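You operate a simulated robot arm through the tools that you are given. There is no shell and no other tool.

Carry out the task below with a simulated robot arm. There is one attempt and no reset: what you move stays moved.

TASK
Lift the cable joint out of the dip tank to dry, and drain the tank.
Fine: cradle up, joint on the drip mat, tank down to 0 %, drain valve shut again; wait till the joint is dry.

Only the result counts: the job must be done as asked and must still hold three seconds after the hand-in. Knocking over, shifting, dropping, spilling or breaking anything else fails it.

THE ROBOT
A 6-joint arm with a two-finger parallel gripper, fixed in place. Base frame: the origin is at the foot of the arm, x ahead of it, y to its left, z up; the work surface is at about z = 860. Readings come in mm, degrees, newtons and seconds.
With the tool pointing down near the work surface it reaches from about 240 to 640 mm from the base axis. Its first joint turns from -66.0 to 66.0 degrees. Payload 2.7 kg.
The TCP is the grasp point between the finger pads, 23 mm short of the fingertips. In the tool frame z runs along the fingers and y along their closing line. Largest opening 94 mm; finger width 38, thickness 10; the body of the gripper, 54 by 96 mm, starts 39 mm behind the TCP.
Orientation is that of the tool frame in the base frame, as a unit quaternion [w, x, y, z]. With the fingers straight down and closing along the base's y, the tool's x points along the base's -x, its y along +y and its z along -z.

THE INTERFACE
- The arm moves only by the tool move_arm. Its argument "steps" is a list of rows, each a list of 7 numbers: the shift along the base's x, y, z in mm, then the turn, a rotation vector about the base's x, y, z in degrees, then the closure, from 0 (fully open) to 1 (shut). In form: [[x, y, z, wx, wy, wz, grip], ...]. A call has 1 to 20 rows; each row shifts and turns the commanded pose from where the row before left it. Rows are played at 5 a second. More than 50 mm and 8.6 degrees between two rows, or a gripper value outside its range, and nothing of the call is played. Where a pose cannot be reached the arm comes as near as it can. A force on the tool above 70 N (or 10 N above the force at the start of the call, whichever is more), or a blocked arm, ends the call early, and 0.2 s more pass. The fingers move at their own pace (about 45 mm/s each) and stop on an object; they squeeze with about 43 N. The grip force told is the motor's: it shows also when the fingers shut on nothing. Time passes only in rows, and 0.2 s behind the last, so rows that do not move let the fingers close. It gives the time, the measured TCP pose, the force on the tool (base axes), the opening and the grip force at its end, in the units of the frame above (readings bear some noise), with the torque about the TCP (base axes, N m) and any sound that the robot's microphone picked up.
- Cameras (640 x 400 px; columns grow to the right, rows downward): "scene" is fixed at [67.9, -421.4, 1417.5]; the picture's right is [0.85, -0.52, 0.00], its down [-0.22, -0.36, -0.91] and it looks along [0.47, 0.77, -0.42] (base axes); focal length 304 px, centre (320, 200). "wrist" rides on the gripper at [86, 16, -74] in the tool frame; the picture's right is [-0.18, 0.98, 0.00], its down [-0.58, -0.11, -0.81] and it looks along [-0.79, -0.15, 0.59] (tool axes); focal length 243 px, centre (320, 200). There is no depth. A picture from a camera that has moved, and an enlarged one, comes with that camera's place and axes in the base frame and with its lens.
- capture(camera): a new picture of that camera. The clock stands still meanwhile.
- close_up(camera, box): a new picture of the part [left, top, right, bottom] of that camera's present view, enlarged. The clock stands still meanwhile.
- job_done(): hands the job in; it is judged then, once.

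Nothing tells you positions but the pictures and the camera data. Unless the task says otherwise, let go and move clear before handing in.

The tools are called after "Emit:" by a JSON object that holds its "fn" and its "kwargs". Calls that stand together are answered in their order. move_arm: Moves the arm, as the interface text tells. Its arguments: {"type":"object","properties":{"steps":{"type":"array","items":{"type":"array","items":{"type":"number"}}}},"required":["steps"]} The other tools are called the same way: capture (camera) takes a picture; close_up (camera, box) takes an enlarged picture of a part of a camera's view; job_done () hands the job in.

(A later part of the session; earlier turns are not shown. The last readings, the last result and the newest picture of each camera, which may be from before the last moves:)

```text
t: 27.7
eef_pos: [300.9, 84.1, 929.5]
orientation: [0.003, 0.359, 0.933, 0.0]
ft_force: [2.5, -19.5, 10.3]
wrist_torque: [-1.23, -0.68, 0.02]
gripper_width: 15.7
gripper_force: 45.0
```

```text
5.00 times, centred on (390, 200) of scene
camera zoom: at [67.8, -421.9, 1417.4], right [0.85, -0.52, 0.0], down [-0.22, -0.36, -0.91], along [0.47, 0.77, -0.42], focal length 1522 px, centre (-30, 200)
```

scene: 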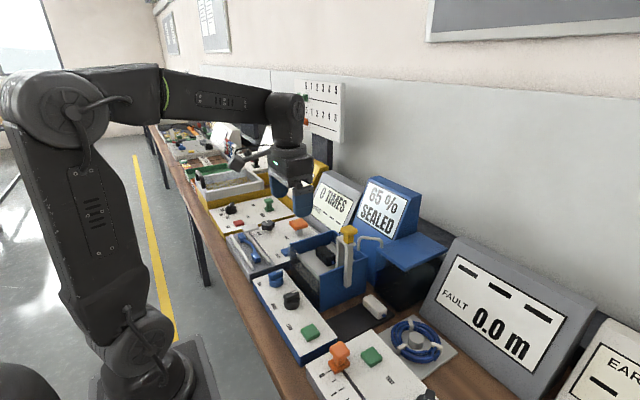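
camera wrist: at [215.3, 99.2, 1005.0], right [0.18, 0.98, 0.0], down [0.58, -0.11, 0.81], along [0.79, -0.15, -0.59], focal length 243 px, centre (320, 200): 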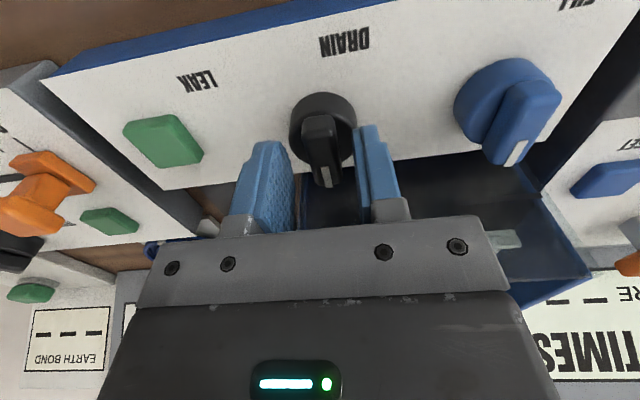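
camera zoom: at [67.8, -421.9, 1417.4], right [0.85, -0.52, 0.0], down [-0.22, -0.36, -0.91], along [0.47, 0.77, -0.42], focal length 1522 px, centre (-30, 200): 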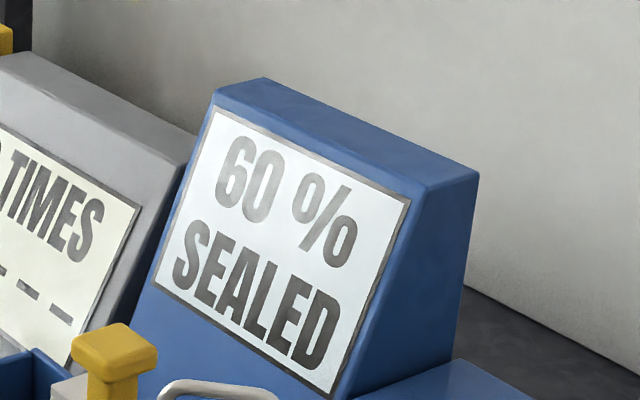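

The level is falling (60 %). I'll open a bit more while staying gripped, so I can shut it afterwards.

Emit:
{"fn": "move_arm", "kwargs": {"steps": [[0, -0.8, 0, 0, 0, -6, 1], [0, 0, 0, 0, 0, -6, 1], [0, 0, 0, 0, 0, -6, 1], [0, 0, 0, 0, 0, -6, 1], [0, 0, 0, 0, 0, 0, 1], [0, 0, 0, 0, 0, 0, 1], [0, 0, 0, 0, 0, 0, 1], [0, 0, 0, 0, 0, 0, 1], [0, 0, 0, 0, 0, 0, 1], [0, 0, 0, 0, 0, 0, 1], [0, 0, 0, 0, 0, 0, 1], [0, 0, 0, 0, 0, 0, 1]]}}

Emit:
{"fn": "capture", "kwargs": {"camera": "scene"}}

Emit:
{"fn": "capture", "kwargs": {"camera": "wrist"}}

```text
t: 30.3
eef_pos: [299.9, 83.6, 928.6]
orientation: [0.002, 0.544, 0.839, 0.0]
ft_force: [-10.2, -17.4, 22.2]
wrist_torque: [-0.06, 0.38, 0.03]
gripper_width: 15.8
gripper_force: 44.6
```

```text
taken
```

scene: 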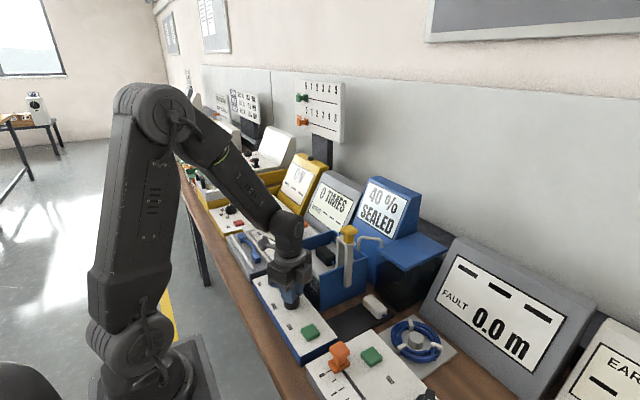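

```text
taken
camera wrist: at [280.9, 169.7, 1002.9], right [0.97, 0.23, 0.0], down [0.14, -0.57, 0.81], along [0.19, -0.79, -0.59], focal length 243 px, centre (320, 200)
```

wrist: 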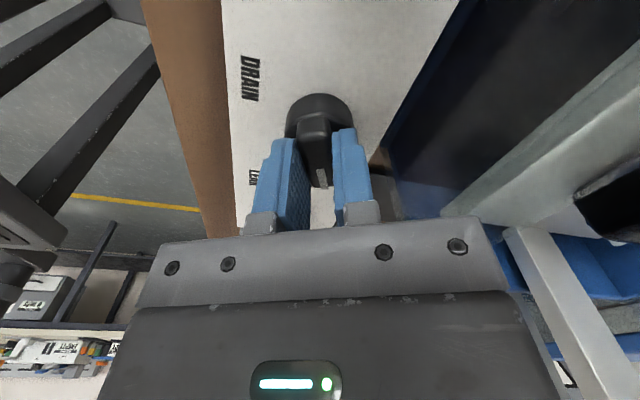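

It's at 40 % and draining about 10 % per second. I'll hold here until it's empty.

Emit:
{"fn": "move_arm", "kwargs": {"steps": [[0, 0, 0.5, 0, 0, 0, 1], [0, 0, 0, 0, 0, 0, 1], [0, 0, 0, 0, 0, 0, 1], [0, 0, 0, 0, 0, 0, 1], [0, 0, 0, 0, 0, 0, 1], [0, 0, 0, 0, 0, 0, 1], [0, 0, 0, 0, 0, 0, 1], [0, 0, 0, 0, 0, 0, 1], [0, 0, 0, 0, 0, 0, 1], [0, 0, 0, 0, 0, 0, 1], [0, 0, 0, 0, 0, 0, 1], [0, 0, 0, 0, 0, 0, 1], [0, 0, 0, 0, 0, 0, 1], [0, 0, 0, 0, 0, 0, 1], [0, 0, 0, 0, 0, 0, 1], [0, 0, 0, 0, 0, 0, 1], [0, 0, 0, 0, 0, 0, 1], [0, 0, 0, 0, 0, 0, 1], [0, 0, 0, 0, 0, 0, 1], [0, 0, 0, 0, 0, 0, 1]]}}

Emit:
{"fn": "close_up", "kwargs": {"camera": "scene", "box": [250, 160, 450, 300]}}

```text
t: 34.5
eef_pos: [300.7, 84.0, 929.0]
orientation: [0.002, 0.543, 0.839, 0.0]
ft_force: [-1.4, -17.2, -19.9]
wrist_torque: [-0.13, 0.15, 0.02]
gripper_width: 16.0
gripper_force: 45.0
```

```text
2.86 times, centred on (350, 230) of scene
camera zoom: at [68.0, -421.8, 1417.4], right [0.85, -0.52, 0.0], down [-0.22, -0.36, -0.91], along [0.47, 0.77, -0.42], focal length 870 px, centre (234, 114)
```

zoom: 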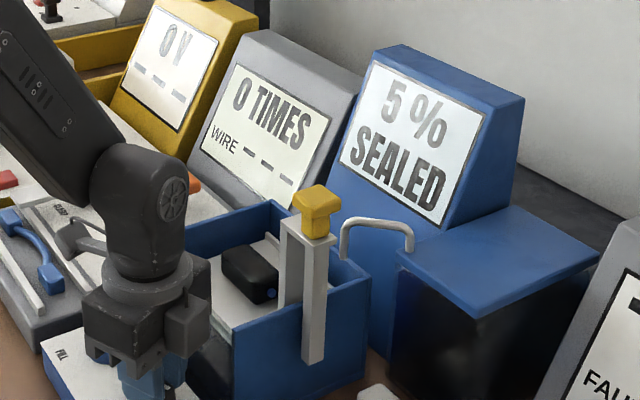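

Emit:
{"fn": "move_arm", "kwargs": {"steps": [[0, 0, 0, 0, 0, 0, 1], [0, 0, 0, 0, 0, 0, 1], [0, 0, 0, 0, 0, 0, 1], [0, 0, 0, 0, 0, 0, 1], [0, 0, 0, 0, 0, 0, 1], [0, 0, 0, 0, 0, 0, 1], [0, 0, 0, 0, 0, 0, 1], [0, 0, 0, 0, 0, 0, 1], [0, 0, 0, 0, 0, 0, 1], [0, 0, 0, 0, 0, 0, 1], [0, 0, 0, 0, 0, 0, 1], [0, 0, 0, 0, 0, 0, 1], [0, 0, 0, 0, 0, 0, 1], [0, 0, 0, 0, 0, 0, 1], [0, 0, 0, 0, 0, 0, 1]]}}

Emit:
{"fn": "close_up", "kwargs": {"camera": "scene", "box": [250, 160, 450, 300]}}

```text
t: 37.7
eef_pos: [300.5, 83.3, 929.2]
orientation: [0.002, 0.544, 0.839, 0.0]
ft_force: [-2.4, -14.9, -18.7]
wrist_torque: [-0.3, 0.14, -0.01]
gripper_width: 15.9
gripper_force: 45.2
```

```text
2.86 times, centred on (350, 230) of scene
camera zoom: at [68.0, -421.7, 1417.4], right [0.85, -0.52, 0.0], down [-0.22, -0.36, -0.91], along [0.47, 0.77, -0.42], focal length 870 px, centre (234, 114)
```

zoom: 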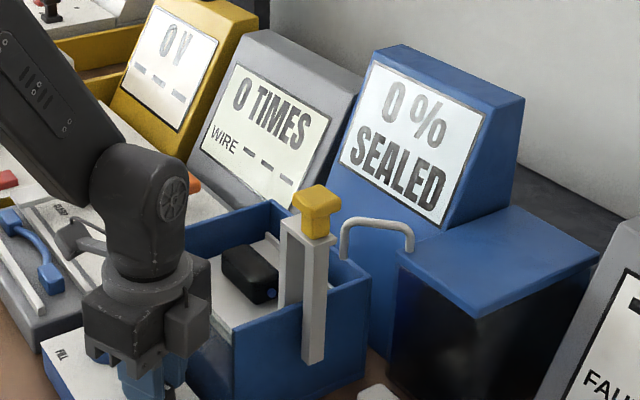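

The tank reads 0 %. Now I'll turn the drain knob back shut.

Emit:
{"fn": "move_arm", "kwargs": {"steps": [[0, -0.5, -0.7, 0, 0, 6, 1], [0, 0, 0, 0, 0, 6, 1], [0, 0, 0, 0, 0, 6, 1], [0, 0, 0, 0, 0, 6, 1], [0, 0, 0, 0, 0, 6, 1], [0, 0, 0, 0, 0, 6, 1], [0, 0, 0, 0, 0, 6, 1], [0, 0, 0, 0, 0, 6, 1], [0, 0, 0, 0, 0, 6, 1], [0, 0, 0, 0, 0, 6, 1], [0, 0, 0, 0, 0, 6, 1], [0, 0, 0, 0, 0, 2, 1], [0, 0, 0, 0, 0, 0, 1]]}}

Emit:
{"fn": "close_up", "kwargs": {"camera": "wrist", "box": [220, 80, 420, 240]}}

```text
t: 40.5
eef_pos: [302.5, 85.7, 929.0]
orientation: [0.002, -0.016, 1.0, 0.004]
ft_force: [-9.1, 32.5, 0.6]
wrist_torque: [0.18, 0.73, -1.6]
gripper_width: 15.9
gripper_force: 44.7
```

```text
2.50 times, centred on (320, 160) of wrist
camera zoom: at [215.3, 98.3, 1002.9], right [0.15, 0.99, 0.01], down [0.58, -0.1, 0.81], along [0.8, -0.12, -0.59], focal length 606 px, centre (320, 300)
```

zoom: 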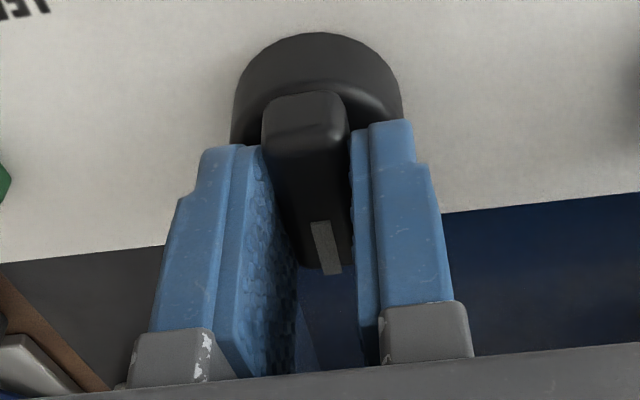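

The knob is back against its shut stop. I'll release it, rise, and check the pointer.

Emit:
{"fn": "move_arm", "kwargs": {"steps": [[0, 0.8, 0, 0, 0, -1, 1], [0, 0, 0, 0, 0, 0, 0.8], [0, 0, 0, 0, 0, 0, 0.65], [0, 0, 0, 0, 0, 0, 0.6], [0, 0, 15, 0, 0, -1, 0.6], [0, 0, 35, 0, 0, 0, 0.5], [0, 0, 45, 0, 0, 0, 0.4], [0, 0, 45, 0, 0, 0, 0.3], [0, 0, 45, 0, 0, 0, 0.3], [0, 0, 0, 0, 0, 0, 0.3]]}}

Emit:
{"fn": "capture", "kwargs": {"camera": "wrist"}}

Emit:
{"fn": "close_up", "kwargs": {"camera": "scene", "box": [230, 160, 450, 330]}}

```text
t: 42.7
eef_pos: [301.5, 83.1, 1114.0]
orientation: [0.001, -0.001, 1.0, 0.003]
ft_force: [-0.7, -0.2, 0.6]
wrist_torque: [0.0, 0.0, 0.01]
gripper_width: 65.7
gripper_force: 0.0
```

```text
taken
camera wrist: at [215.7, 99.6, 1187.5], right [0.18, 0.98, 0.0], down [0.58, -0.11, 0.81], along [0.79, -0.14, -0.59], focal length 243 px, centre (320, 200)
```

wrist: 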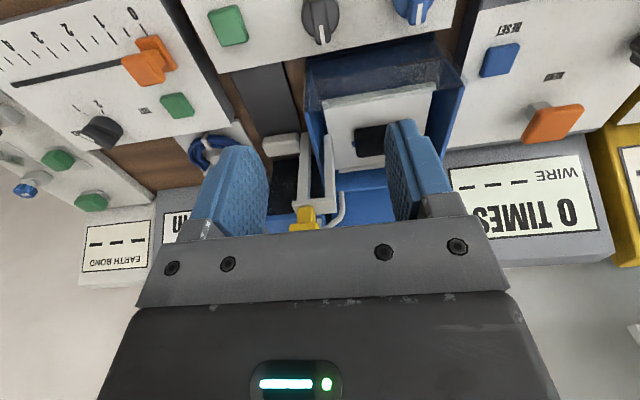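

```text
2.35 times, centred on (340, 245) of scene
camera zoom: at [67.9, -421.4, 1417.5], right [0.85, -0.52, 0.0], down [-0.22, -0.36, -0.91], along [0.47, 0.77, -0.42], focal length 716 px, centre (273, 94)
```

zoom: 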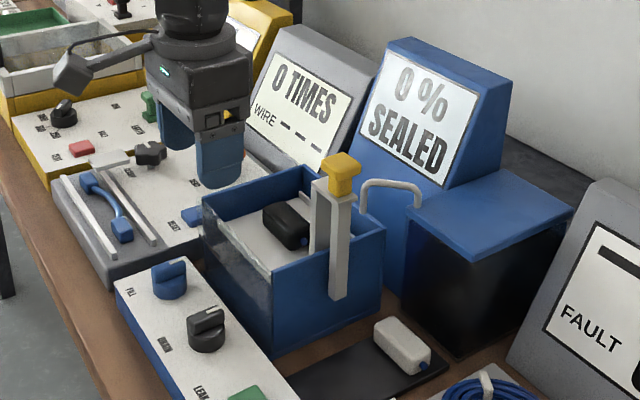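

The drain pointer is back to shut and the display still reads 0 %. Next I'll go over the joint with the tool turned 90°, the camera on the side away from the lift handle, to grip across its narrow width.

Emit:
{"fn": "move_arm", "kwargs": {"steps": [[10, 8, 5, 0, 0, -8, 0.3], [10, 8, 5, 0, 0, -8, 0.3], [10, 8, 5, 0, 0, -8, 0.3], [10, 8, 5, 0, 0, -8, 0.3], [10, 8, 0, 0, 0, -8, 0.3], [10, 7, 0, 0, 0, -8, 0.3], [10, 5, 0, 0, 0, -8, 0.3], [15, 5, 0, 0, 0, -8, 0.3], [15, 5, 0, 0, 0, -8, 0.3], [20, 0, 0, 0, 0, -8, 0.3], [20, 0, 0, 0, 0, -8, 0.3], [2, 0, 0, 0, 0, -2, 0.3], [0, 0, 0, 0, 0, 0, 0.3]]}}

Emit:
{"fn": "capture", "kwargs": {"camera": "wrist"}}

Emit:
{"fn": "close_up", "kwargs": {"camera": "scene", "box": [260, 160, 420, 290]}}

```text
t: 45.5
eef_pos: [443.1, 146.4, 1133.6]
orientation: [0.003, 0.707, 0.707, 0.0]
ft_force: [0.5, -0.5, 0.6]
wrist_torque: [0.0, -0.03, 0.0]
gripper_width: 65.7
gripper_force: 0.0
```

```text
taken
camera wrist: at [461.0, 233.4, 1207.8], right [0.98, -0.18, 0.0], down [-0.11, -0.58, 0.81], along [-0.15, -0.79, -0.59], focal length 243 px, centre (320, 200)
```

wrist: 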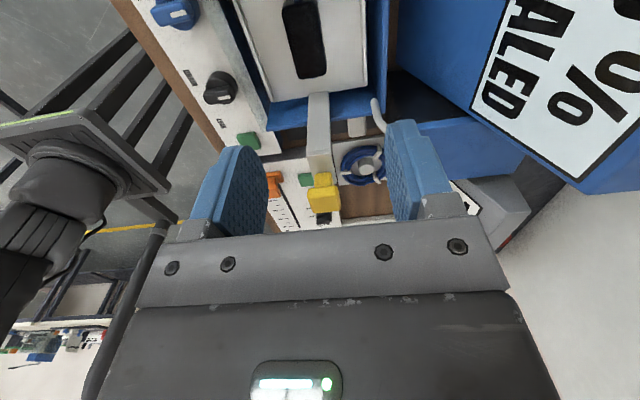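

```text
3.08 times, centred on (340, 225) of scene
camera zoom: at [67.9, -421.4, 1417.5], right [0.85, -0.52, 0.0], down [-0.22, -0.36, -0.91], along [0.47, 0.77, -0.42], focal length 937 px, centre (258, 123)
```

zoom: 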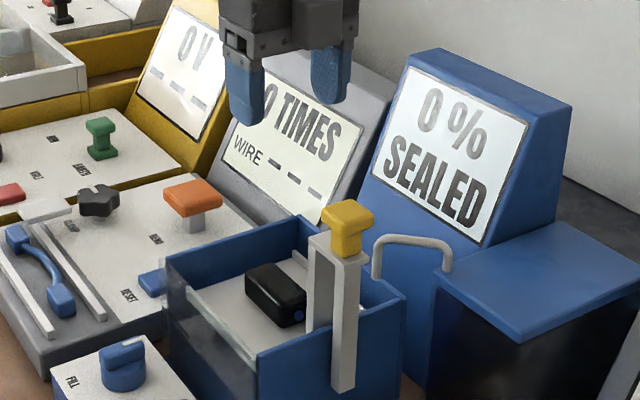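

Emit:
{"fn": "close_up", "kwargs": {"camera": "wrist", "box": [230, 0, 400, 106]}}

```text
3.76 times, centred on (315, 53) of wrist
camera zoom: at [461.0, 233.4, 1207.8], right [0.98, -0.18, 0.0], down [-0.11, -0.58, 0.81], along [-0.15, -0.79, -0.59], focal length 913 px, centre (339, 753)
```

zoom: 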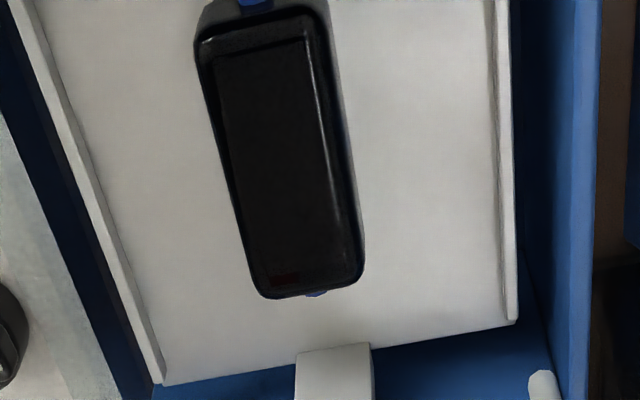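

The joint lies squarely along y on the tray, with its centre near x 434, y 139. I'll open wider and descend partway, then check alignment between the fingers.

Emit:
{"fn": "move_arm", "kwargs": {"steps": [[-7, -7, -40, 0, 0, 0, 0.15], [0, 0, -40, 0, 0, 0, 0.15], [0, 0, -40, 0, 0, 0, 0.15], [0, 0, -20, 0, 0, 0, 0.15], [0, 0, 0, 0, 0, 0, 0.15]]}}

Emit:
{"fn": "capture", "kwargs": {"camera": "wrist"}}

Emit:
{"fn": "close_up", "kwargs": {"camera": "scene", "box": [280, 190, 400, 290]}}

```text
t: 46.7
eef_pos: [436.8, 138.9, 993.9]
orientation: [0.003, 0.707, 0.707, 0.0]
ft_force: [1.3, 0.4, 0.0]
wrist_torque: [0.01, 0.02, 0.0]
gripper_width: 80.0
gripper_force: 0.2
```

```text
taken
camera wrist: at [453.6, 226.3, 1067.2], right [0.98, -0.18, 0.01], down [-0.11, -0.58, 0.81], along [-0.14, -0.79, -0.59], focal length 243 px, centre (320, 200)
```

wrist: 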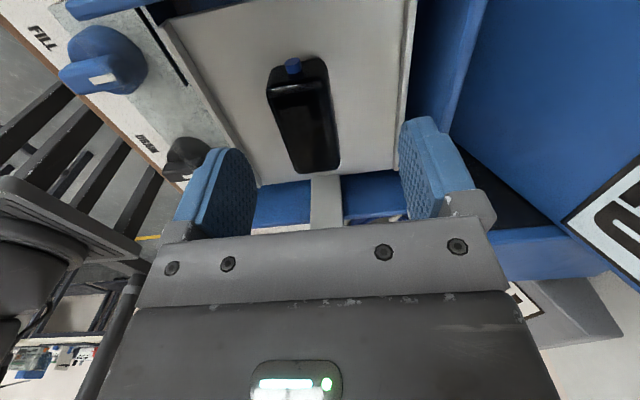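

```text
4.00 times, centred on (340, 240) of scene
camera zoom: at [67.9, -421.4, 1417.5], right [0.85, -0.52, 0.0], down [-0.22, -0.36, -0.91], along [0.47, 0.77, -0.42], focal length 1218 px, centre (240, 40)
```

zoom: 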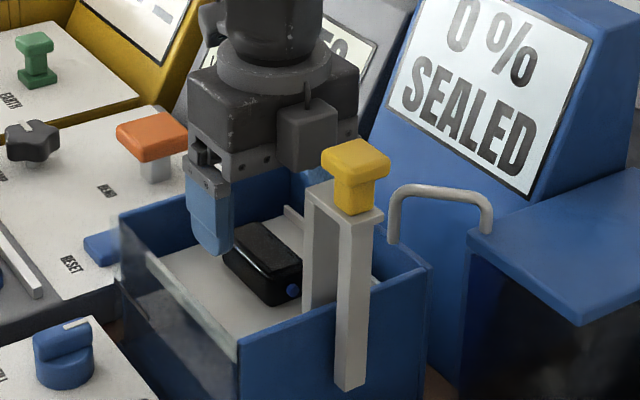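

Refining, the joint is centred at about (431, 141) with its top near z 955. I'll shift slightly and lower partway again.

Emit:
{"fn": "move_arm", "kwargs": {"steps": [[-5, 2, -10, 0, 0, 0, 0.15], [0, 0, -14, 0, 0, 0, 0.2], [0, 0, 0, 0, 0, 0, 0.3], [0, 0, 0, 0, 0, 0, 0.3]]}}

Emit:
{"fn": "capture", "kwargs": {"camera": "wrist"}}

Emit:
{"fn": "close_up", "kwargs": {"camera": "scene", "box": [300, 220, 380, 280]}}

```text
t: 47.7
eef_pos: [431.4, 141.2, 970.0]
orientation: [0.002, 0.706, 0.708, 0.001]
ft_force: [0.3, -0.6, -0.3]
wrist_torque: [0.01, 0.0, 0.03]
gripper_width: 66.0
gripper_force: 0.0
```

```text
taken
camera wrist: at [448.2, 228.8, 1044.0], right [0.98, -0.18, 0.0], down [-0.11, -0.58, 0.81], along [-0.14, -0.8, -0.59], focal length 243 px, centre (320, 200)
```

wrist: 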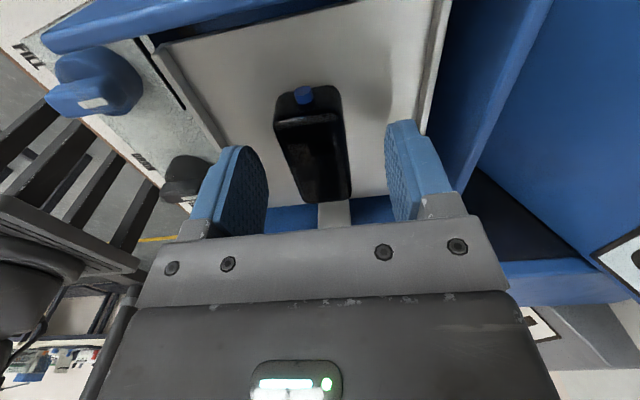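

```text
6.67 times, centred on (340, 250) of scene
camera zoom: at [67.9, -421.4, 1417.5], right [0.85, -0.52, 0.0], down [-0.22, -0.36, -0.91], along [0.47, 0.77, -0.42], focal length 2029 px, centre (187, -133)
```

zoom: 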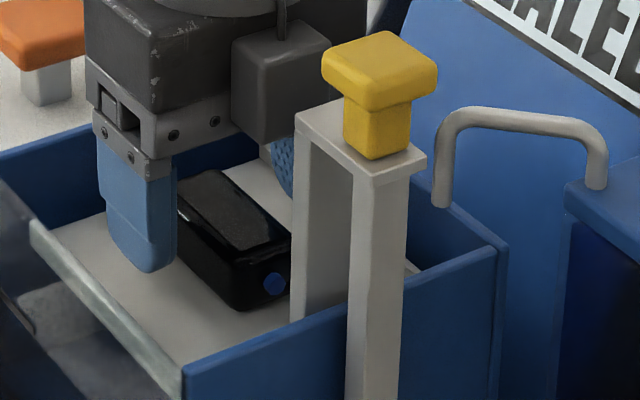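

The fingers straddle the joint with even gaps. I'll lower 11 mm more and close.

Emit:
{"fn": "move_arm", "kwargs": {"steps": [[-0.5, 0, -6, 0, 0, 0, 0.3], [0, 0, -5, 0, 0, 0, 0.35], [0, 0, 0, 0, 0, 0, 0.5], [0, 0, 0, 0, 0, 0, 0.6]]}}

Emit:
{"fn": "close_up", "kwargs": {"camera": "wrist", "box": [220, 60, 420, 220]}}

Emit:
{"fn": "close_up", "kwargs": {"camera": "scene", "box": [300, 220, 380, 280]}}

```text
t: 48.7
eef_pos: [430.5, 140.7, 958.2]
orientation: [0.003, 0.706, 0.708, 0.0]
ft_force: [0.2, -0.4, 0.4]
wrist_torque: [0.0, 0.03, -0.01]
gripper_width: 37.8
gripper_force: 0.0
```

```text
2.50 times, centred on (320, 140) of wrist
camera zoom: at [447.7, 228.3, 1033.1], right [0.98, -0.18, 0.0], down [-0.11, -0.58, 0.81], along [-0.14, -0.8, -0.59], focal length 606 px, centre (320, 350)
```

zoom: 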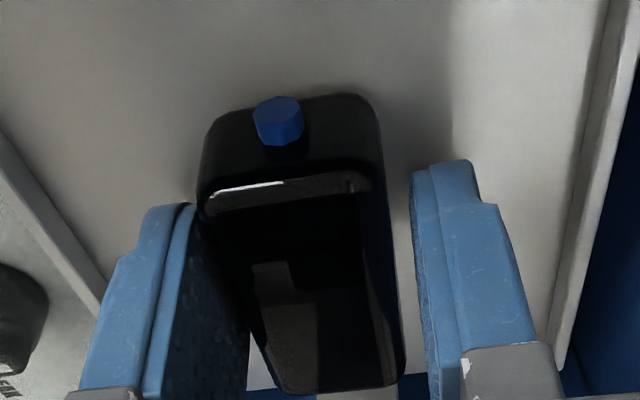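

```text
6.67 times, centred on (340, 250) of scene
camera zoom: at [67.9, -421.4, 1417.5], right [0.85, -0.52, 0.0], down [-0.22, -0.36, -0.91], along [0.47, 0.77, -0.42], focal length 2029 px, centre (187, -133)
```

zoom: 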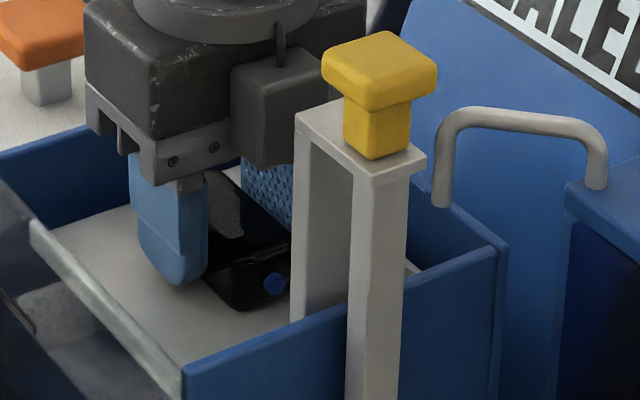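

The joint is slightly nearer the −x finger, so I'll shift 2 mm and close.

Emit:
{"fn": "move_arm", "kwargs": {"steps": [[-2.3, 0, 0, 0, 0, 0, 0.6], [0, 0, 0, 0, 0, 0, 0.68], [0, 0, 0, 0, 0, 0, 0.8], [0, 0, 0, 0, 0, 0, 0.9], [0, 0, 0, 0, 0, 0, 1], [0, 0, 0, 0, 0, 0, 1]]}}

Emit:
{"fn": "close_up", "kwargs": {"camera": "wrist", "box": [220, 60, 420, 220]}}

```text
t: 50.1
eef_pos: [428.1, 141.4, 959.4]
orientation: [0.003, 0.707, 0.707, 0.0]
ft_force: [-0.8, 0.0, -0.6]
wrist_torque: [0.02, -0.02, 0.01]
gripper_width: 28.9
gripper_force: 43.4
```

```text
2.50 times, centred on (320, 140) of wrist
camera zoom: at [445.5, 228.4, 1033.0], right [0.98, -0.18, 0.0], down [-0.11, -0.58, 0.81], along [-0.14, -0.8, -0.59], focal length 606 px, centre (320, 350)
```

zoom: 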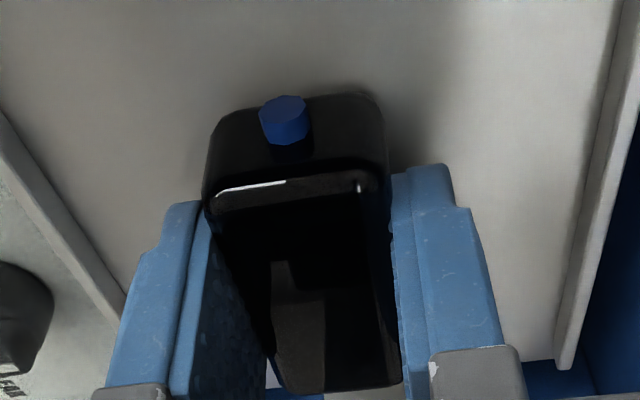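

The joint is held firmly (29 mm) with no side load. I'll lift it straight up and check the grip and cradle.

Emit:
{"fn": "move_arm", "kwargs": {"steps": [[0, 0, 3, 0, 0, 0, 1], [0, 0, 6, 0, 0, 0, 1], [0, 0, 10, 0, 0, 0, 1], [0, 0, 15, 0, 0, 0, 1], [0, 0, 20, 0, 0, 0, 1], [0, 0, 20, 0, 0, 0, 1], [0, 0, 0, 0, 0, 0, 1]]}}

Emit:
{"fn": "capture", "kwargs": {"camera": "wrist"}}

Emit:
{"fn": "close_up", "kwargs": {"camera": "scene", "box": [260, 170, 420, 290]}}

```text
t: 51.7
eef_pos: [428.3, 141.8, 1034.3]
orientation: [0.002, 0.707, 0.707, 0.001]
ft_force: [0.1, 0.2, -0.6]
wrist_torque: [0.06, 0.02, 0.02]
gripper_width: 29.1
gripper_force: 42.9
```

```text
taken
camera wrist: at [445.6, 228.9, 1107.6], right [0.98, -0.18, 0.0], down [-0.11, -0.58, 0.81], along [-0.14, -0.8, -0.59], focal length 243 px, centre (320, 200)
```

wrist: 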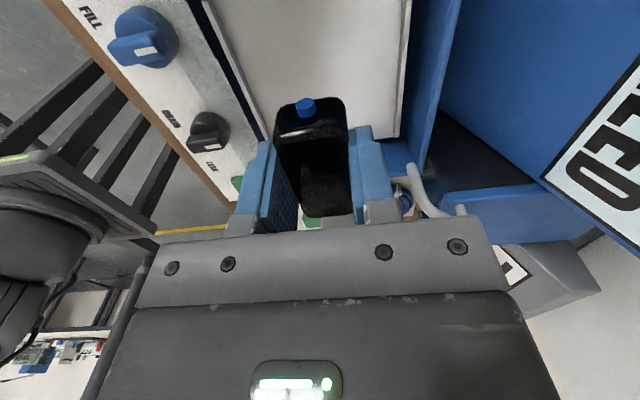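

```text
3.33 times, centred on (340, 230) of scene
camera zoom: at [67.9, -421.4, 1417.5], right [0.85, -0.52, 0.0], down [-0.22, -0.36, -0.91], along [0.47, 0.77, -0.42], focal length 1015 px, centre (253, 100)
```

zoom: 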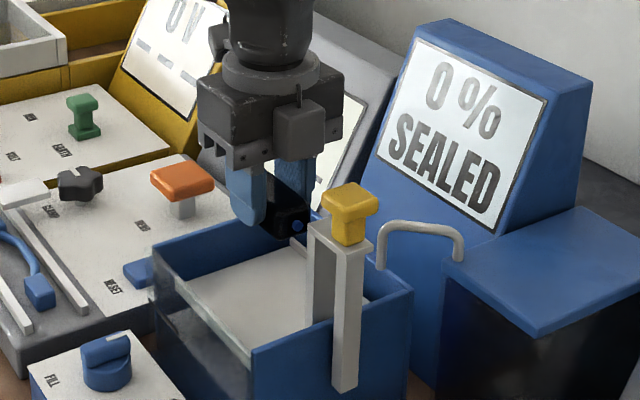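

The joint is free of the tray and the cradle stays up. I'll carry it up and over toward the drip mat, turning the tool back so the camera stays clear of the tank and handle.

Emit:
{"fn": "move_arm", "kwargs": {"steps": [[0, 0, 40, 0, 0, 0, 1], [0, 0, 36, 0, 0, 0, 1], [-10, 0, 0, 0, 0, 8, 1], [-10, 0, 0, 0, 0, 8, 1], [-10, -5, 0, 0, 0, 8, 1], [-10, -15, 0, 0, 0, 8, 1], [0, -15, 0, 0, 0, 8, 1], [0, -15, 0, 0, 0, 8, 1], [0, -18, 0, 0, 0, 8, 1], [0, -18, 0, 0, 0, 8, 1], [0, -18, 0, 0, 0, 8, 1], [0, -18, 0, 0, 0, 8, 1], [0, -18, 0, 0, 0, 8, 1], [0, -20, 0, 0, 0, 2, 1], [0, 0, 0, 0, 0, 0, 1]]}}

Emit:
{"fn": "capture", "kwargs": {"camera": "wrist"}}

Emit:
{"fn": "capture", "kwargs": {"camera": "scene"}}

```text
t: 54.9
eef_pos: [389.8, -19.9, 1109.4]
orientation: [0.002, -0.002, 1.0, 0.001]
ft_force: [0.4, -0.9, -0.7]
wrist_torque: [0.0, 0.01, 0.0]
gripper_width: 29.1
gripper_force: 42.5
```

```text
taken
camera wrist: at [303.6, -3.5, 1183.1], right [0.18, 0.98, 0.0], down [0.58, -0.11, 0.81], along [0.8, -0.14, -0.59], focal length 243 px, centre (320, 200)
```

wrist: 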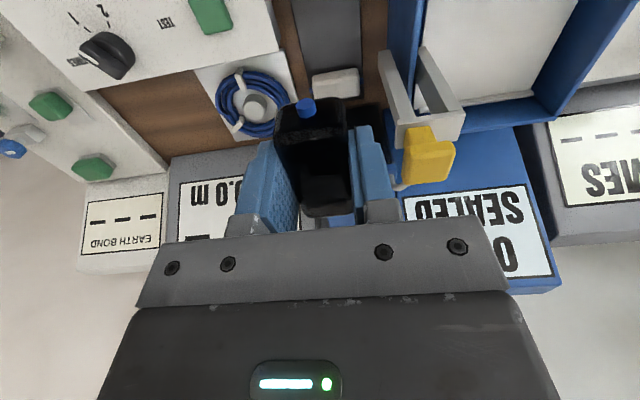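

```text
taken
```

scene: 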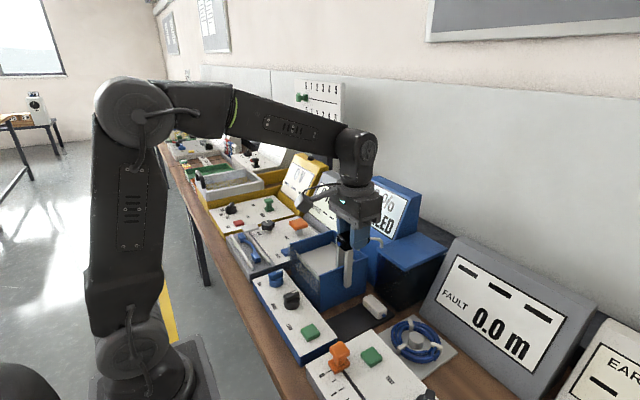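

The joint is over the mat. The gripper's corner would pass close to the raised handle, so I'll yaw by 15° to gain clearance and then descend partway.

Emit:
{"fn": "move_arm", "kwargs": {"steps": [[0, 2.5, 0, 0, 0, 7.5, 1], [-1, 2.5, 0, 0, 0, 7.5, 1], [0, 0, -20, 0, 0, 0, 1], [0, 0, -30, 0, 0, 0, 1], [0, 0, 0, 0, 0, 0, 1]]}}

Emit:
{"fn": "close_up", "kwargs": {"camera": "scene", "box": [280, 190, 420, 330]}}

Emit:
{"fn": "capture", "kwargs": {"camera": "wrist"}}

```text
t: 56.1
eef_pos: [388.4, -13.8, 1058.6]
orientation: [0.001, -0.131, 0.991, 0.002]
ft_force: [-0.7, 0.4, -0.3]
wrist_torque: [0.03, -0.01, 0.01]
gripper_width: 29.4
gripper_force: 43.6
```

```text
2.86 times, centred on (350, 260) of scene
camera zoom: at [67.9, -421.4, 1417.5], right [0.85, -0.52, 0.0], down [-0.22, -0.36, -0.91], along [0.47, 0.77, -0.42], focal length 870 px, centre (234, 29)
```

zoom: 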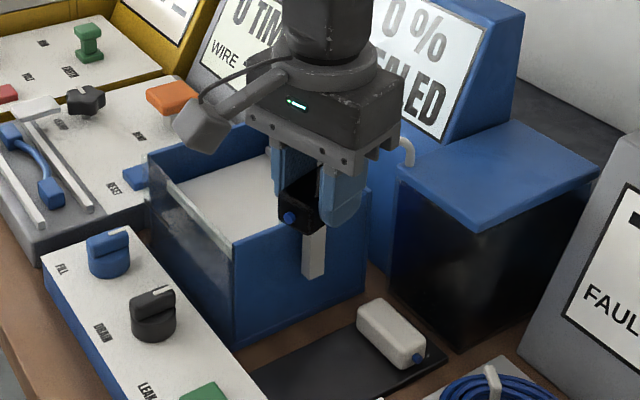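

```text
taken
camera wrist: at [301.0, -21.1, 1132.4], right [-0.08, 1.0, 0.0], down [0.59, 0.04, 0.81], along [0.81, 0.07, -0.59], focal length 243 px, centre (320, 200)
```

wrist: 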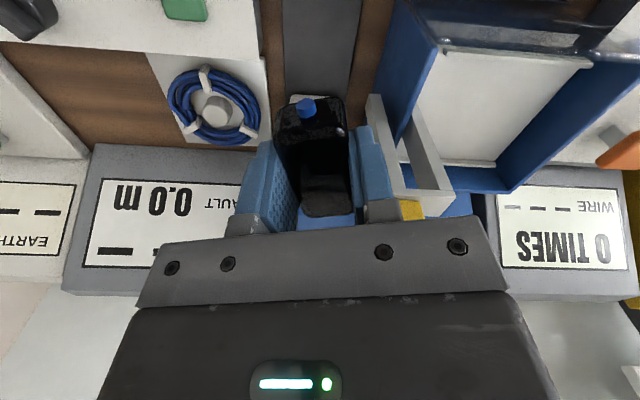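

I'll yaw a further 10° for more handle clearance, then continue descending in stages.

Emit:
{"fn": "move_arm", "kwargs": {"steps": [[0, -1, 0, 0, 0, 5, 1], [0, 0, 0, 0, 0, 5, 1], [0, 0, -15, 0, 0, 0, 1], [0, 0, -15, 0, 0, 0, 1], [0, 0, -15, 0, 0, 0, 1], [0, 0, 0, 0, 0, 0, 1]]}}

Emit:
{"fn": "close_up", "kwargs": {"camera": "scene", "box": [280, 190, 420, 330]}}

Emit:
{"fn": "capture", "kwargs": {"camera": "wrist"}}

```text
t: 57.5
eef_pos: [387.6, -14.7, 1014.5]
orientation: [0.001, -0.217, 0.976, 0.002]
ft_force: [-0.4, -0.2, -1.2]
wrist_torque: [0.01, -0.04, 0.02]
gripper_width: 29.3
gripper_force: 42.7
```

```text
2.86 times, centred on (350, 260) of scene
camera zoom: at [67.9, -421.4, 1417.5], right [0.85, -0.52, 0.0], down [-0.22, -0.36, -0.91], along [0.47, 0.77, -0.42], focal length 870 px, centre (234, 29)
```

zoom: 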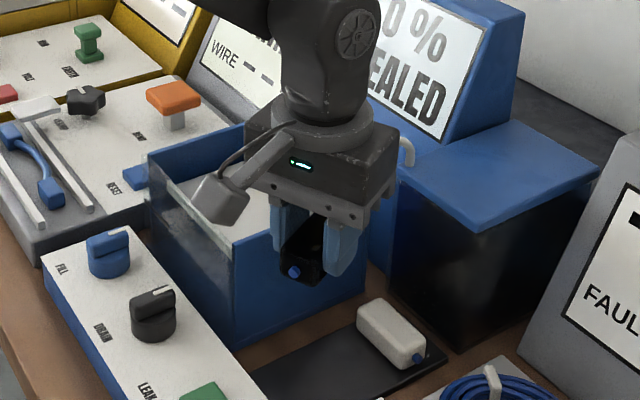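

```text
taken
camera wrist: at [303.6, -36.7, 1087.6], right [-0.25, 0.97, 0.0], down [0.57, 0.14, 0.81], along [0.78, 0.2, -0.59], focal length 243 px, centre (320, 200)
```

wrist: 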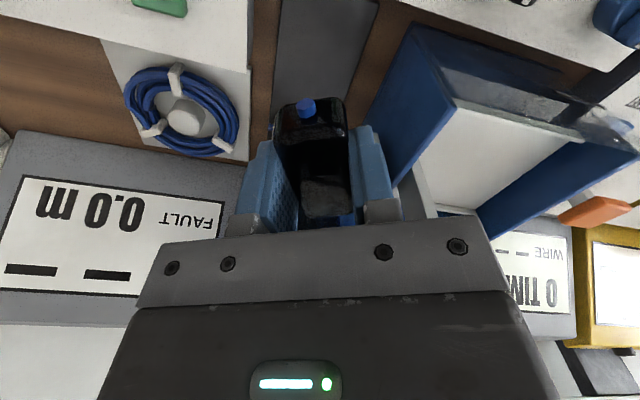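

There's no contact and the clearance looks good. I'll keep descending in stages.

Emit:
{"fn": "move_arm", "kwargs": {"steps": [[0, 0, -15, 0, 0, 0, 1], [0, 0, -15, 0, 0, 0, 1], [0, 0, -15, 0, 0, 0, 1], [0, 0, -15, 0, 0, 0, 1], [0, 0, -14, 0, 0, 0, 1], [0, 0, 0, 0, 0, 0, 1]]}}

Emit:
{"fn": "close_up", "kwargs": {"camera": "scene", "box": [280, 220, 420, 340]}}

Emit:
{"fn": "capture", "kwargs": {"camera": "wrist"}}

```text
t: 58.9
eef_pos: [387.8, -13.1, 939.0]
orientation: [0.002, -0.217, 0.976, 0.002]
ft_force: [0.0, 0.0, -1.1]
wrist_torque: [-0.01, 0.0, 0.0]
gripper_width: 29.1
gripper_force: 42.5
```

```text
3.33 times, centred on (350, 280) of scene
camera zoom: at [67.9, -421.4, 1417.5], right [0.85, -0.52, 0.0], down [-0.22, -0.36, -0.91], along [0.47, 0.77, -0.42], focal length 1015 px, centre (220, -67)
```

zoom: 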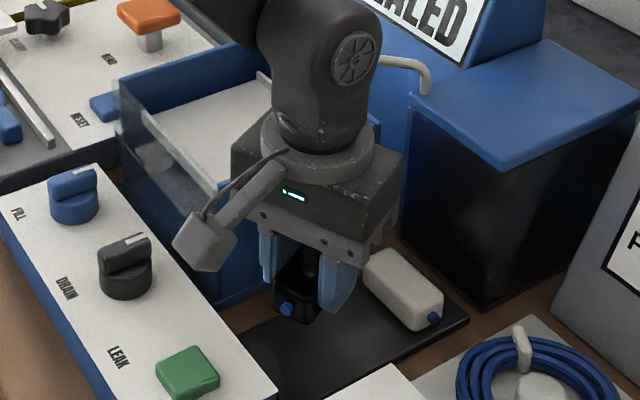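

```text
taken
camera wrist: at [303.5, -36.7, 1013.4], right [-0.25, 0.97, 0.0], down [0.57, 0.14, 0.81], along [0.78, 0.2, -0.59], focal length 243 px, centre (320, 200)
```

wrist: 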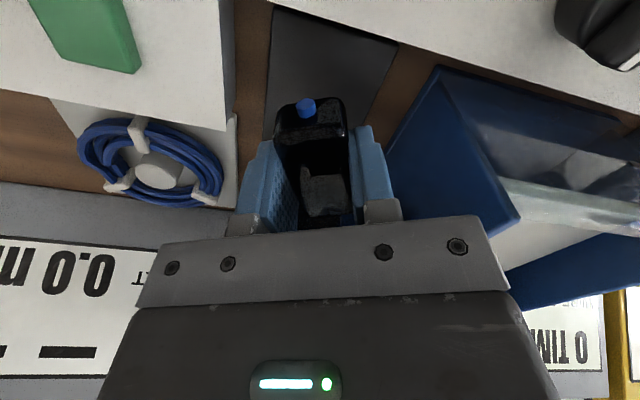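

Emit:
{"fn": "move_arm", "kwargs": {"steps": [[0, 2, -10, 0, 0, 0, 1], [0, 0, -10, 0, 0, 0, 1], [0, 0, -8, 0, 0, 0, 1], [0, 0, 0, 0, 0, 0, 1]]}}

Emit:
{"fn": "close_up", "kwargs": {"camera": "scene", "box": [310, 270, 400, 340]}}

Emit:
{"fn": "close_up", "kwargs": {"camera": "wrist", "box": [220, 20, 440, 230]}}

```text
t: 59.9
eef_pos: [386.7, -11.4, 911.3]
orientation: [0.001, -0.218, 0.976, 0.002]
ft_force: [-0.4, -0.1, 0.0]
wrist_torque: [0.0, -0.02, -0.01]
gripper_width: 29.1
gripper_force: 42.8
```

```text
5.71 times, centred on (355, 305) of scene
camera zoom: at [67.9, -421.4, 1417.5], right [0.85, -0.52, 0.0], down [-0.22, -0.36, -0.91], along [0.47, 0.77, -0.42], focal length 1739 px, centre (120, -400)
```

zoom: 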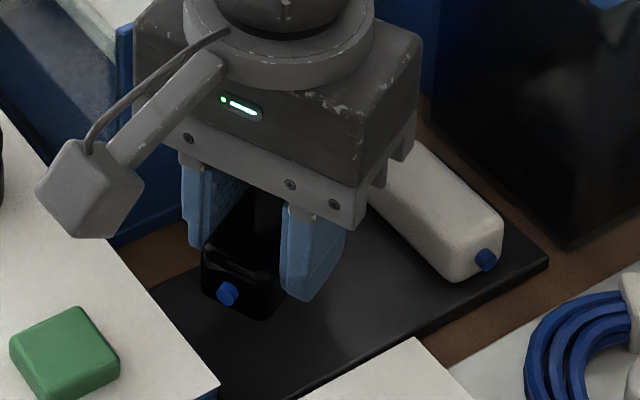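

```text
1.90 times, centred on (330, 125) of wrist
camera zoom: at [303.0, -34.1, 985.7], right [-0.25, 0.97, 0.0], down [0.57, 0.14, 0.81], along [0.78, 0.2, -0.59], focal length 462 px, centre (301, 343)
```

zoom: 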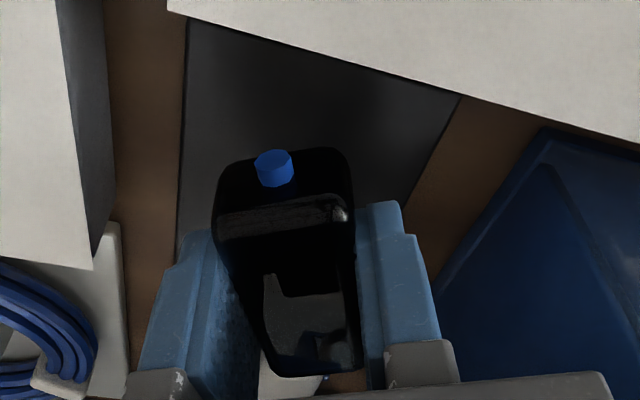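

The joint is about a centimetre or so above the mat and well inside it. I'll lower slowly until I feel contact.

Emit:
{"fn": "move_arm", "kwargs": {"steps": [[0, 0, -3, 0, 0, 0, 1], [0, 0, -3, 0, 0, 0, 1], [0, 0, -1, 0, 0, 0, 1], [0, 0, 0, 0, 0, 0, 1]]}}

Emit:
{"fn": "close_up", "kwargs": {"camera": "scene", "box": [320, 285, 380, 325]}}

```text
t: 60.9
eef_pos: [387.6, -12.1, 904.9]
orientation: [0.001, -0.217, 0.976, 0.003]
ft_force: [0.5, 0.6, -0.7]
wrist_torque: [0.02, 0.01, 0.02]
gripper_width: 29.2
gripper_force: 42.8
```

```text
10.00 times, centred on (350, 305) of scene
camera zoom: at [67.9, -421.4, 1417.5], right [0.85, -0.52, 0.0], down [-0.22, -0.36, -0.91], along [0.47, 0.77, -0.42], focal length 3044 px, centre (20, -850)
```

zoom: 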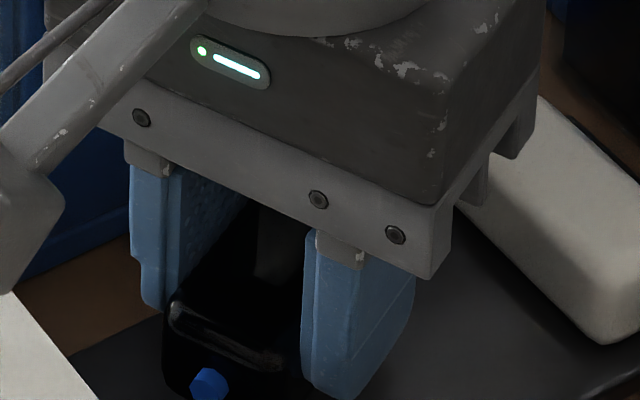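

Emit:
{"fn": "move_arm", "kwargs": {"steps": [[0, 0, -2, 0, 0, 0, 1], [0, 0, -1, 0, 0, 0, 1], [0, 0, 0, 0, 0, 0, 1]]}}

Emit:
{"fn": "move_arm", "kwargs": {"steps": [[0, 0, -1, 0, 0, 0, 1], [0, 0, -1, 0, 0, 0, 1], [0, 0, 0, 0, 0, 0, 1]]}}

Emit:
{"fn": "close_up", "kwargs": {"camera": "scene", "box": [310, 275, 385, 330]}}

```text
t: 61.7
eef_pos: [388.1, -13.2, 901.7]
orientation: [0.002, -0.217, 0.976, 0.001]
ft_force: [-1.0, 0.1, -0.7]
wrist_torque: [0.01, 0.02, 0.01]
gripper_width: 29.2
gripper_force: 43.5
```

```text
t: 62.5
eef_pos: [386.5, -12.7, 898.7]
orientation: [0.001, -0.217, 0.976, 0.002]
ft_force: [-0.5, -0.3, -0.8]
wrist_torque: [0.02, 0.0, -0.01]
gripper_width: 29.3
gripper_force: 42.2
```

```text
7.27 times, centred on (348, 302) of scene
camera zoom: at [67.9, -421.4, 1417.5], right [0.85, -0.52, 0.0], down [-0.22, -0.36, -0.91], along [0.47, 0.77, -0.42], focal length 2214 px, centre (120, -546)
```

zoom: 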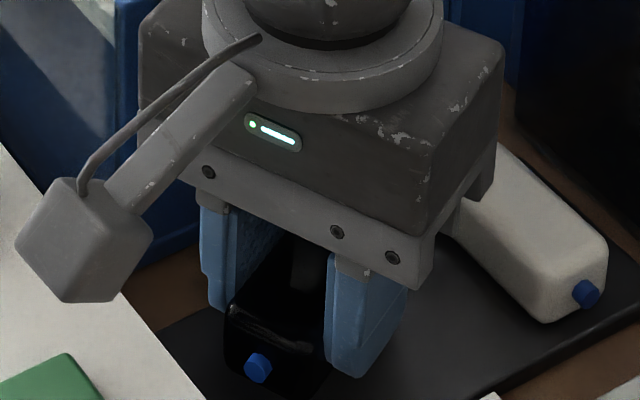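

Emit:
{"fn": "move_arm", "kwargs": {"steps": [[0, 0, -1, 0, 0, 0, 1], [0, 0, -1, 0, 0, 0, 1], [0, 0, 0, 0, 0, 0, 1]]}}

Emit:
{"fn": "move_arm", "kwargs": {"steps": [[0, 0, -1, 0, 0, 0, 1], [0, 0, -1, 0, 0, 0, 1], [0, 0, 0, 0, 0, 0, 1]]}}

Emit:
{"fn": "close_up", "kwargs": {"camera": "scene", "box": [320, 295, 380, 335]}}

Emit:
{"fn": "close_up", "kwargs": {"camera": "wrist", "box": [220, 20, 440, 230]}}

```text
t: 63.3
eef_pos: [386.7, -12.4, 897.9]
orientation: [0.001, -0.217, 0.976, 0.003]
ft_force: [-0.7, 0.1, -0.5]
wrist_torque: [-0.01, 0.0, -0.02]
gripper_width: 29.1
gripper_force: 43.2
```

```text
t: 64.1
eef_pos: [387.3, -12.0, 895.8]
orientation: [0.001, -0.217, 0.976, 0.002]
ft_force: [0.2, -0.2, -1.0]
wrist_torque: [0.02, -0.02, -0.01]
gripper_width: 29.1
gripper_force: 43.2
```

```text
10.00 times, centred on (350, 315) of scene
camera zoom: at [67.9, -421.4, 1417.5], right [0.85, -0.52, 0.0], down [-0.22, -0.36, -0.91], along [0.47, 0.77, -0.42], focal length 3044 px, centre (20, -950)
```

zoom: 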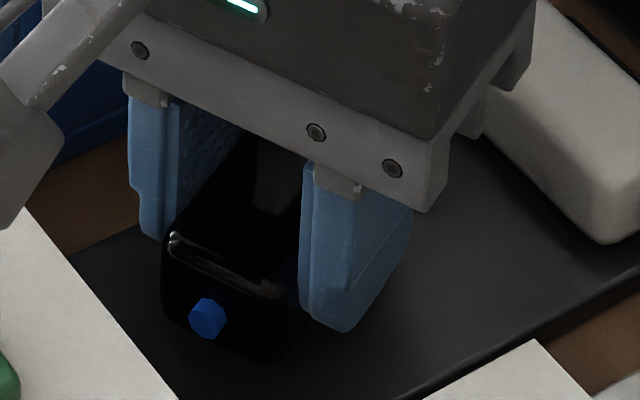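

```text
1.90 times, centred on (330, 125) of wrist
camera zoom: at [303.1, -34.6, 969.7], right [-0.25, 0.97, 0.0], down [0.57, 0.14, 0.81], along [0.78, 0.2, -0.59], focal length 462 px, centre (301, 343)
```

zoom: 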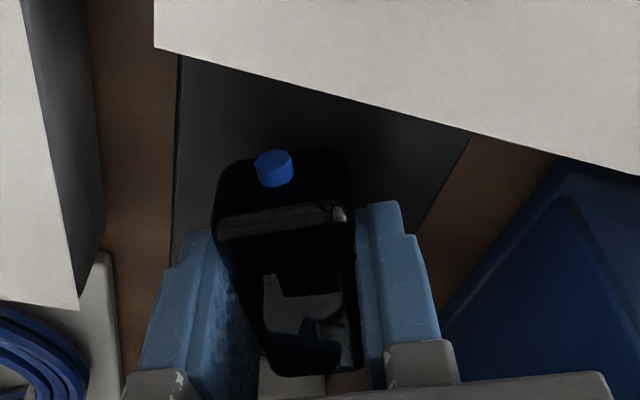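

Emit:
{"fn": "move_arm", "kwargs": {"steps": [[0, 0, -1, 0, 0, 0, 1], [0, 0, -1, 0, 0, 0, 1], [0, 0, 0, 0, 0, 0, 1]]}}

Emit:
{"fn": "move_arm", "kwargs": {"steps": [[0, 0, -1, 0, 0, 0, 1], [0, 0, 0, 0, 0, 0, 1]]}}

Emit:
{"fn": "move_arm", "kwargs": {"steps": [[0, 0, -1, 0, 0, 0, 1], [0, 0, 0, 0, 0, 0, 1]]}}

Emit:
{"fn": "close_up", "kwargs": {"camera": "scene", "box": [320, 295, 380, 335]}}

```text
t: 64.9
eef_pos: [387.0, -11.7, 893.7]
orientation: [0.001, -0.218, 0.976, 0.002]
ft_force: [0.2, 1.1, 0.1]
wrist_torque: [0.01, 0.0, -0.03]
gripper_width: 29.2
gripper_force: 42.8
```

```text
t: 65.5
eef_pos: [387.4, -13.5, 893.0]
orientation: [0.001, -0.218, 0.976, 0.002]
ft_force: [0.2, -0.3, -0.4]
wrist_torque: [-0.04, 0.0, 0.0]
gripper_width: 29.0
gripper_force: 43.4
```

```text
t: 66.1
eef_pos: [388.5, -12.4, 893.1]
orientation: [0.002, -0.217, 0.976, 0.002]
ft_force: [0.5, -0.8, -1.2]
wrist_torque: [0.01, 0.02, -0.02]
gripper_width: 29.3
gripper_force: 42.7
```

```text
10.00 times, centred on (350, 315) of scene
camera zoom: at [67.9, -421.4, 1417.5], right [0.85, -0.52, 0.0], down [-0.22, -0.36, -0.91], along [0.47, 0.77, -0.42], focal length 3044 px, centre (20, -950)
```

zoom: 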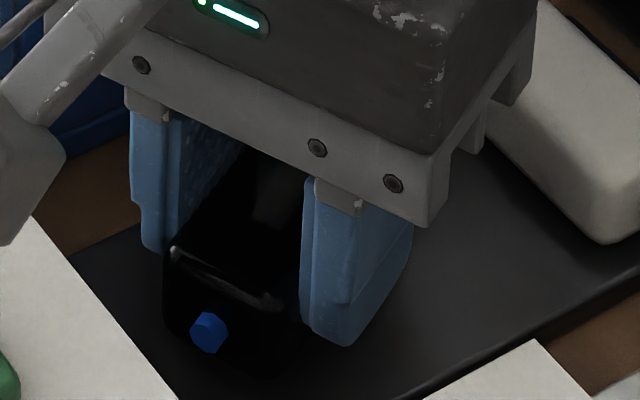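

Emit:
{"fn": "move_arm", "kwargs": {"steps": [[0, 0, -1, 0, 0, 0, 1], [0, 0, 0, 0, 0, 0, 1]]}}

Emit:
{"fn": "move_arm", "kwargs": {"steps": [[0, 0, -1, 0, 0, 0, 1], [0, 0, 0, 0, 0, 0, 1]]}}

Emit:
{"fn": "move_arm", "kwargs": {"steps": [[0, 0, -1, 0, 0, 0, 1], [0, 0, 0, 0, 0, 0, 1]]}}

```text
t: 66.7
eef_pos: [387.9, -13.3, 890.9]
orientation: [0.002, -0.217, 0.976, 0.002]
ft_force: [-0.1, 0.4, -0.3]
wrist_torque: [-0.01, -0.01, -0.04]
gripper_width: 29.3
gripper_force: 42.7
```

```text
t: 67.3
eef_pos: [387.9, -13.6, 890.9]
orientation: [0.001, -0.217, 0.976, 0.002]
ft_force: [0.7, 0.7, 0.0]
wrist_torque: [-0.03, 0.0, 0.01]
gripper_width: 29.3
gripper_force: 43.4
```

```text
t: 67.9
eef_pos: [387.0, -13.7, 888.6]
orientation: [0.001, -0.216, 0.976, 0.002]
ft_force: [-0.2, -0.5, -0.3]
wrist_torque: [-0.01, 0.01, 0.04]
gripper_width: 29.2
gripper_force: 43.4
```

Emit:
{"fn": "close_up", "kwargs": {"camera": "scene", "box": [320, 295, 380, 335]}}

Emit:
{"fn": "move_arm", "kwargs": {"steps": [[0, 0, -1, 0, 0, 0, 1], [0, 0, 0, 0, 0, 0, 1]]}}

Emit:
{"fn": "close_up", "kwargs": {"camera": "wrist", "box": [220, 20, 440, 230]}}

```text
10.00 times, centred on (350, 315) of scene
camera zoom: at [67.9, -421.4, 1417.5], right [0.85, -0.52, 0.0], down [-0.22, -0.36, -0.91], along [0.47, 0.77, -0.42], focal length 3044 px, centre (20, -950)
```

zoom: 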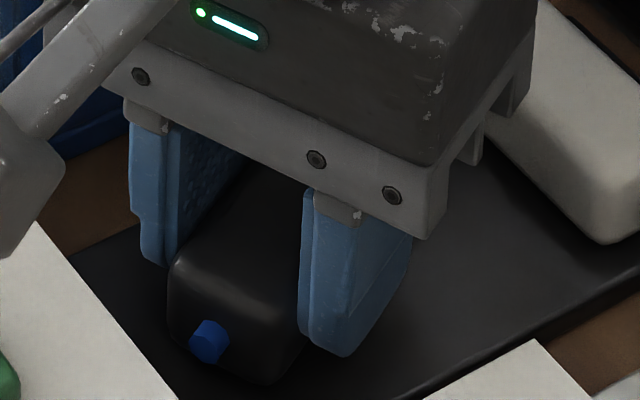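

```text
t: 68.5
eef_pos: [387.3, -12.0, 887.7]
orientation: [0.001, -0.217, 0.976, 0.002]
ft_force: [-0.3, 0.2, -0.5]
wrist_torque: [-0.03, -0.02, 0.0]
gripper_width: 29.4
gripper_force: 43.0
```

```text
1.90 times, centred on (330, 125) of wrist
camera zoom: at [303.4, -34.9, 961.6], right [-0.25, 0.97, 0.0], down [0.57, 0.14, 0.81], along [0.78, 0.2, -0.59], focal length 462 px, centre (301, 343)
```

zoom: 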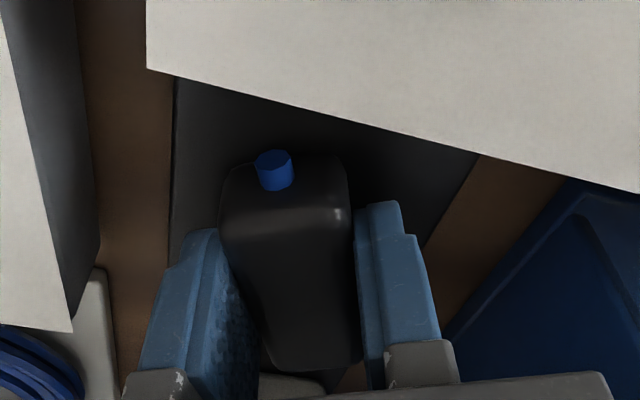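

The joint has turned from glossy to matte, so it appears to be drying. I'll continue lowering a millimetre at a time to feel contact.

Emit:
{"fn": "move_arm", "kwargs": {"steps": [[0, 0, -1, 0, 0, 0, 1], [0, 0, 0, 0, 0, 0, 1]]}}

Emit:
{"fn": "move_arm", "kwargs": {"steps": [[0, 0, -1, 0, 0, 0, 1], [0, 0, 0, 0, 0, 0, 1]]}}

Emit:
{"fn": "close_up", "kwargs": {"camera": "scene", "box": [320, 295, 380, 335]}}

Emit:
{"fn": "close_up", "kwargs": {"camera": "scene", "box": [330, 160, 450, 240]}}

```text
t: 69.1
eef_pos: [387.7, -12.7, 886.6]
orientation: [0.001, -0.218, 0.976, 0.002]
ft_force: [0.4, 0.1, -1.4]
wrist_torque: [-0.01, 0.0, 0.0]
gripper_width: 29.2
gripper_force: 42.7
```

```text
t: 69.7
eef_pos: [387.8, -14.4, 885.3]
orientation: [0.001, -0.217, 0.976, 0.002]
ft_force: [-0.4, 0.0, -1.1]
wrist_torque: [-0.01, 0.01, 0.0]
gripper_width: 29.4
gripper_force: 42.8
```

```text
10.00 times, centred on (350, 315) of scene
camera zoom: at [67.9, -421.4, 1417.5], right [0.85, -0.52, 0.0], down [-0.22, -0.36, -0.91], along [0.47, 0.77, -0.42], focal length 3044 px, centre (20, -950)
```

zoom: 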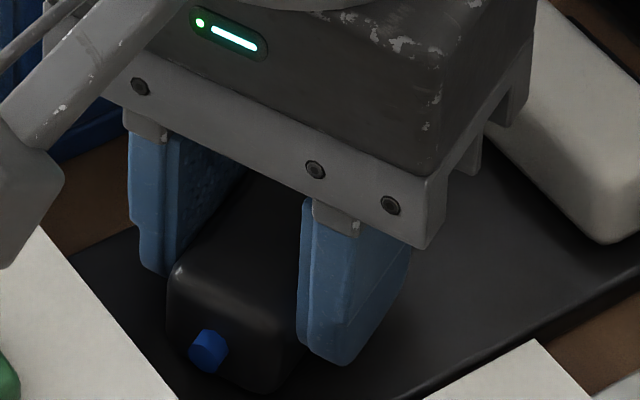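

```text
5.00 times, centred on (390, 200) of scene
camera zoom: at [67.9, -421.4, 1417.5], right [0.85, -0.52, 0.0], down [-0.22, -0.36, -0.91], along [0.47, 0.77, -0.42], focal length 1522 px, centre (-30, 200)
```

zoom: 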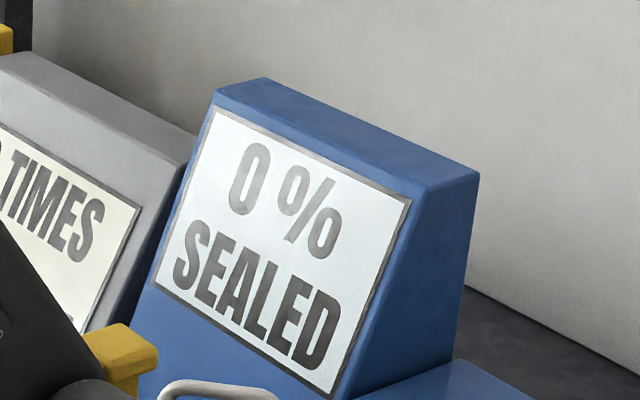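

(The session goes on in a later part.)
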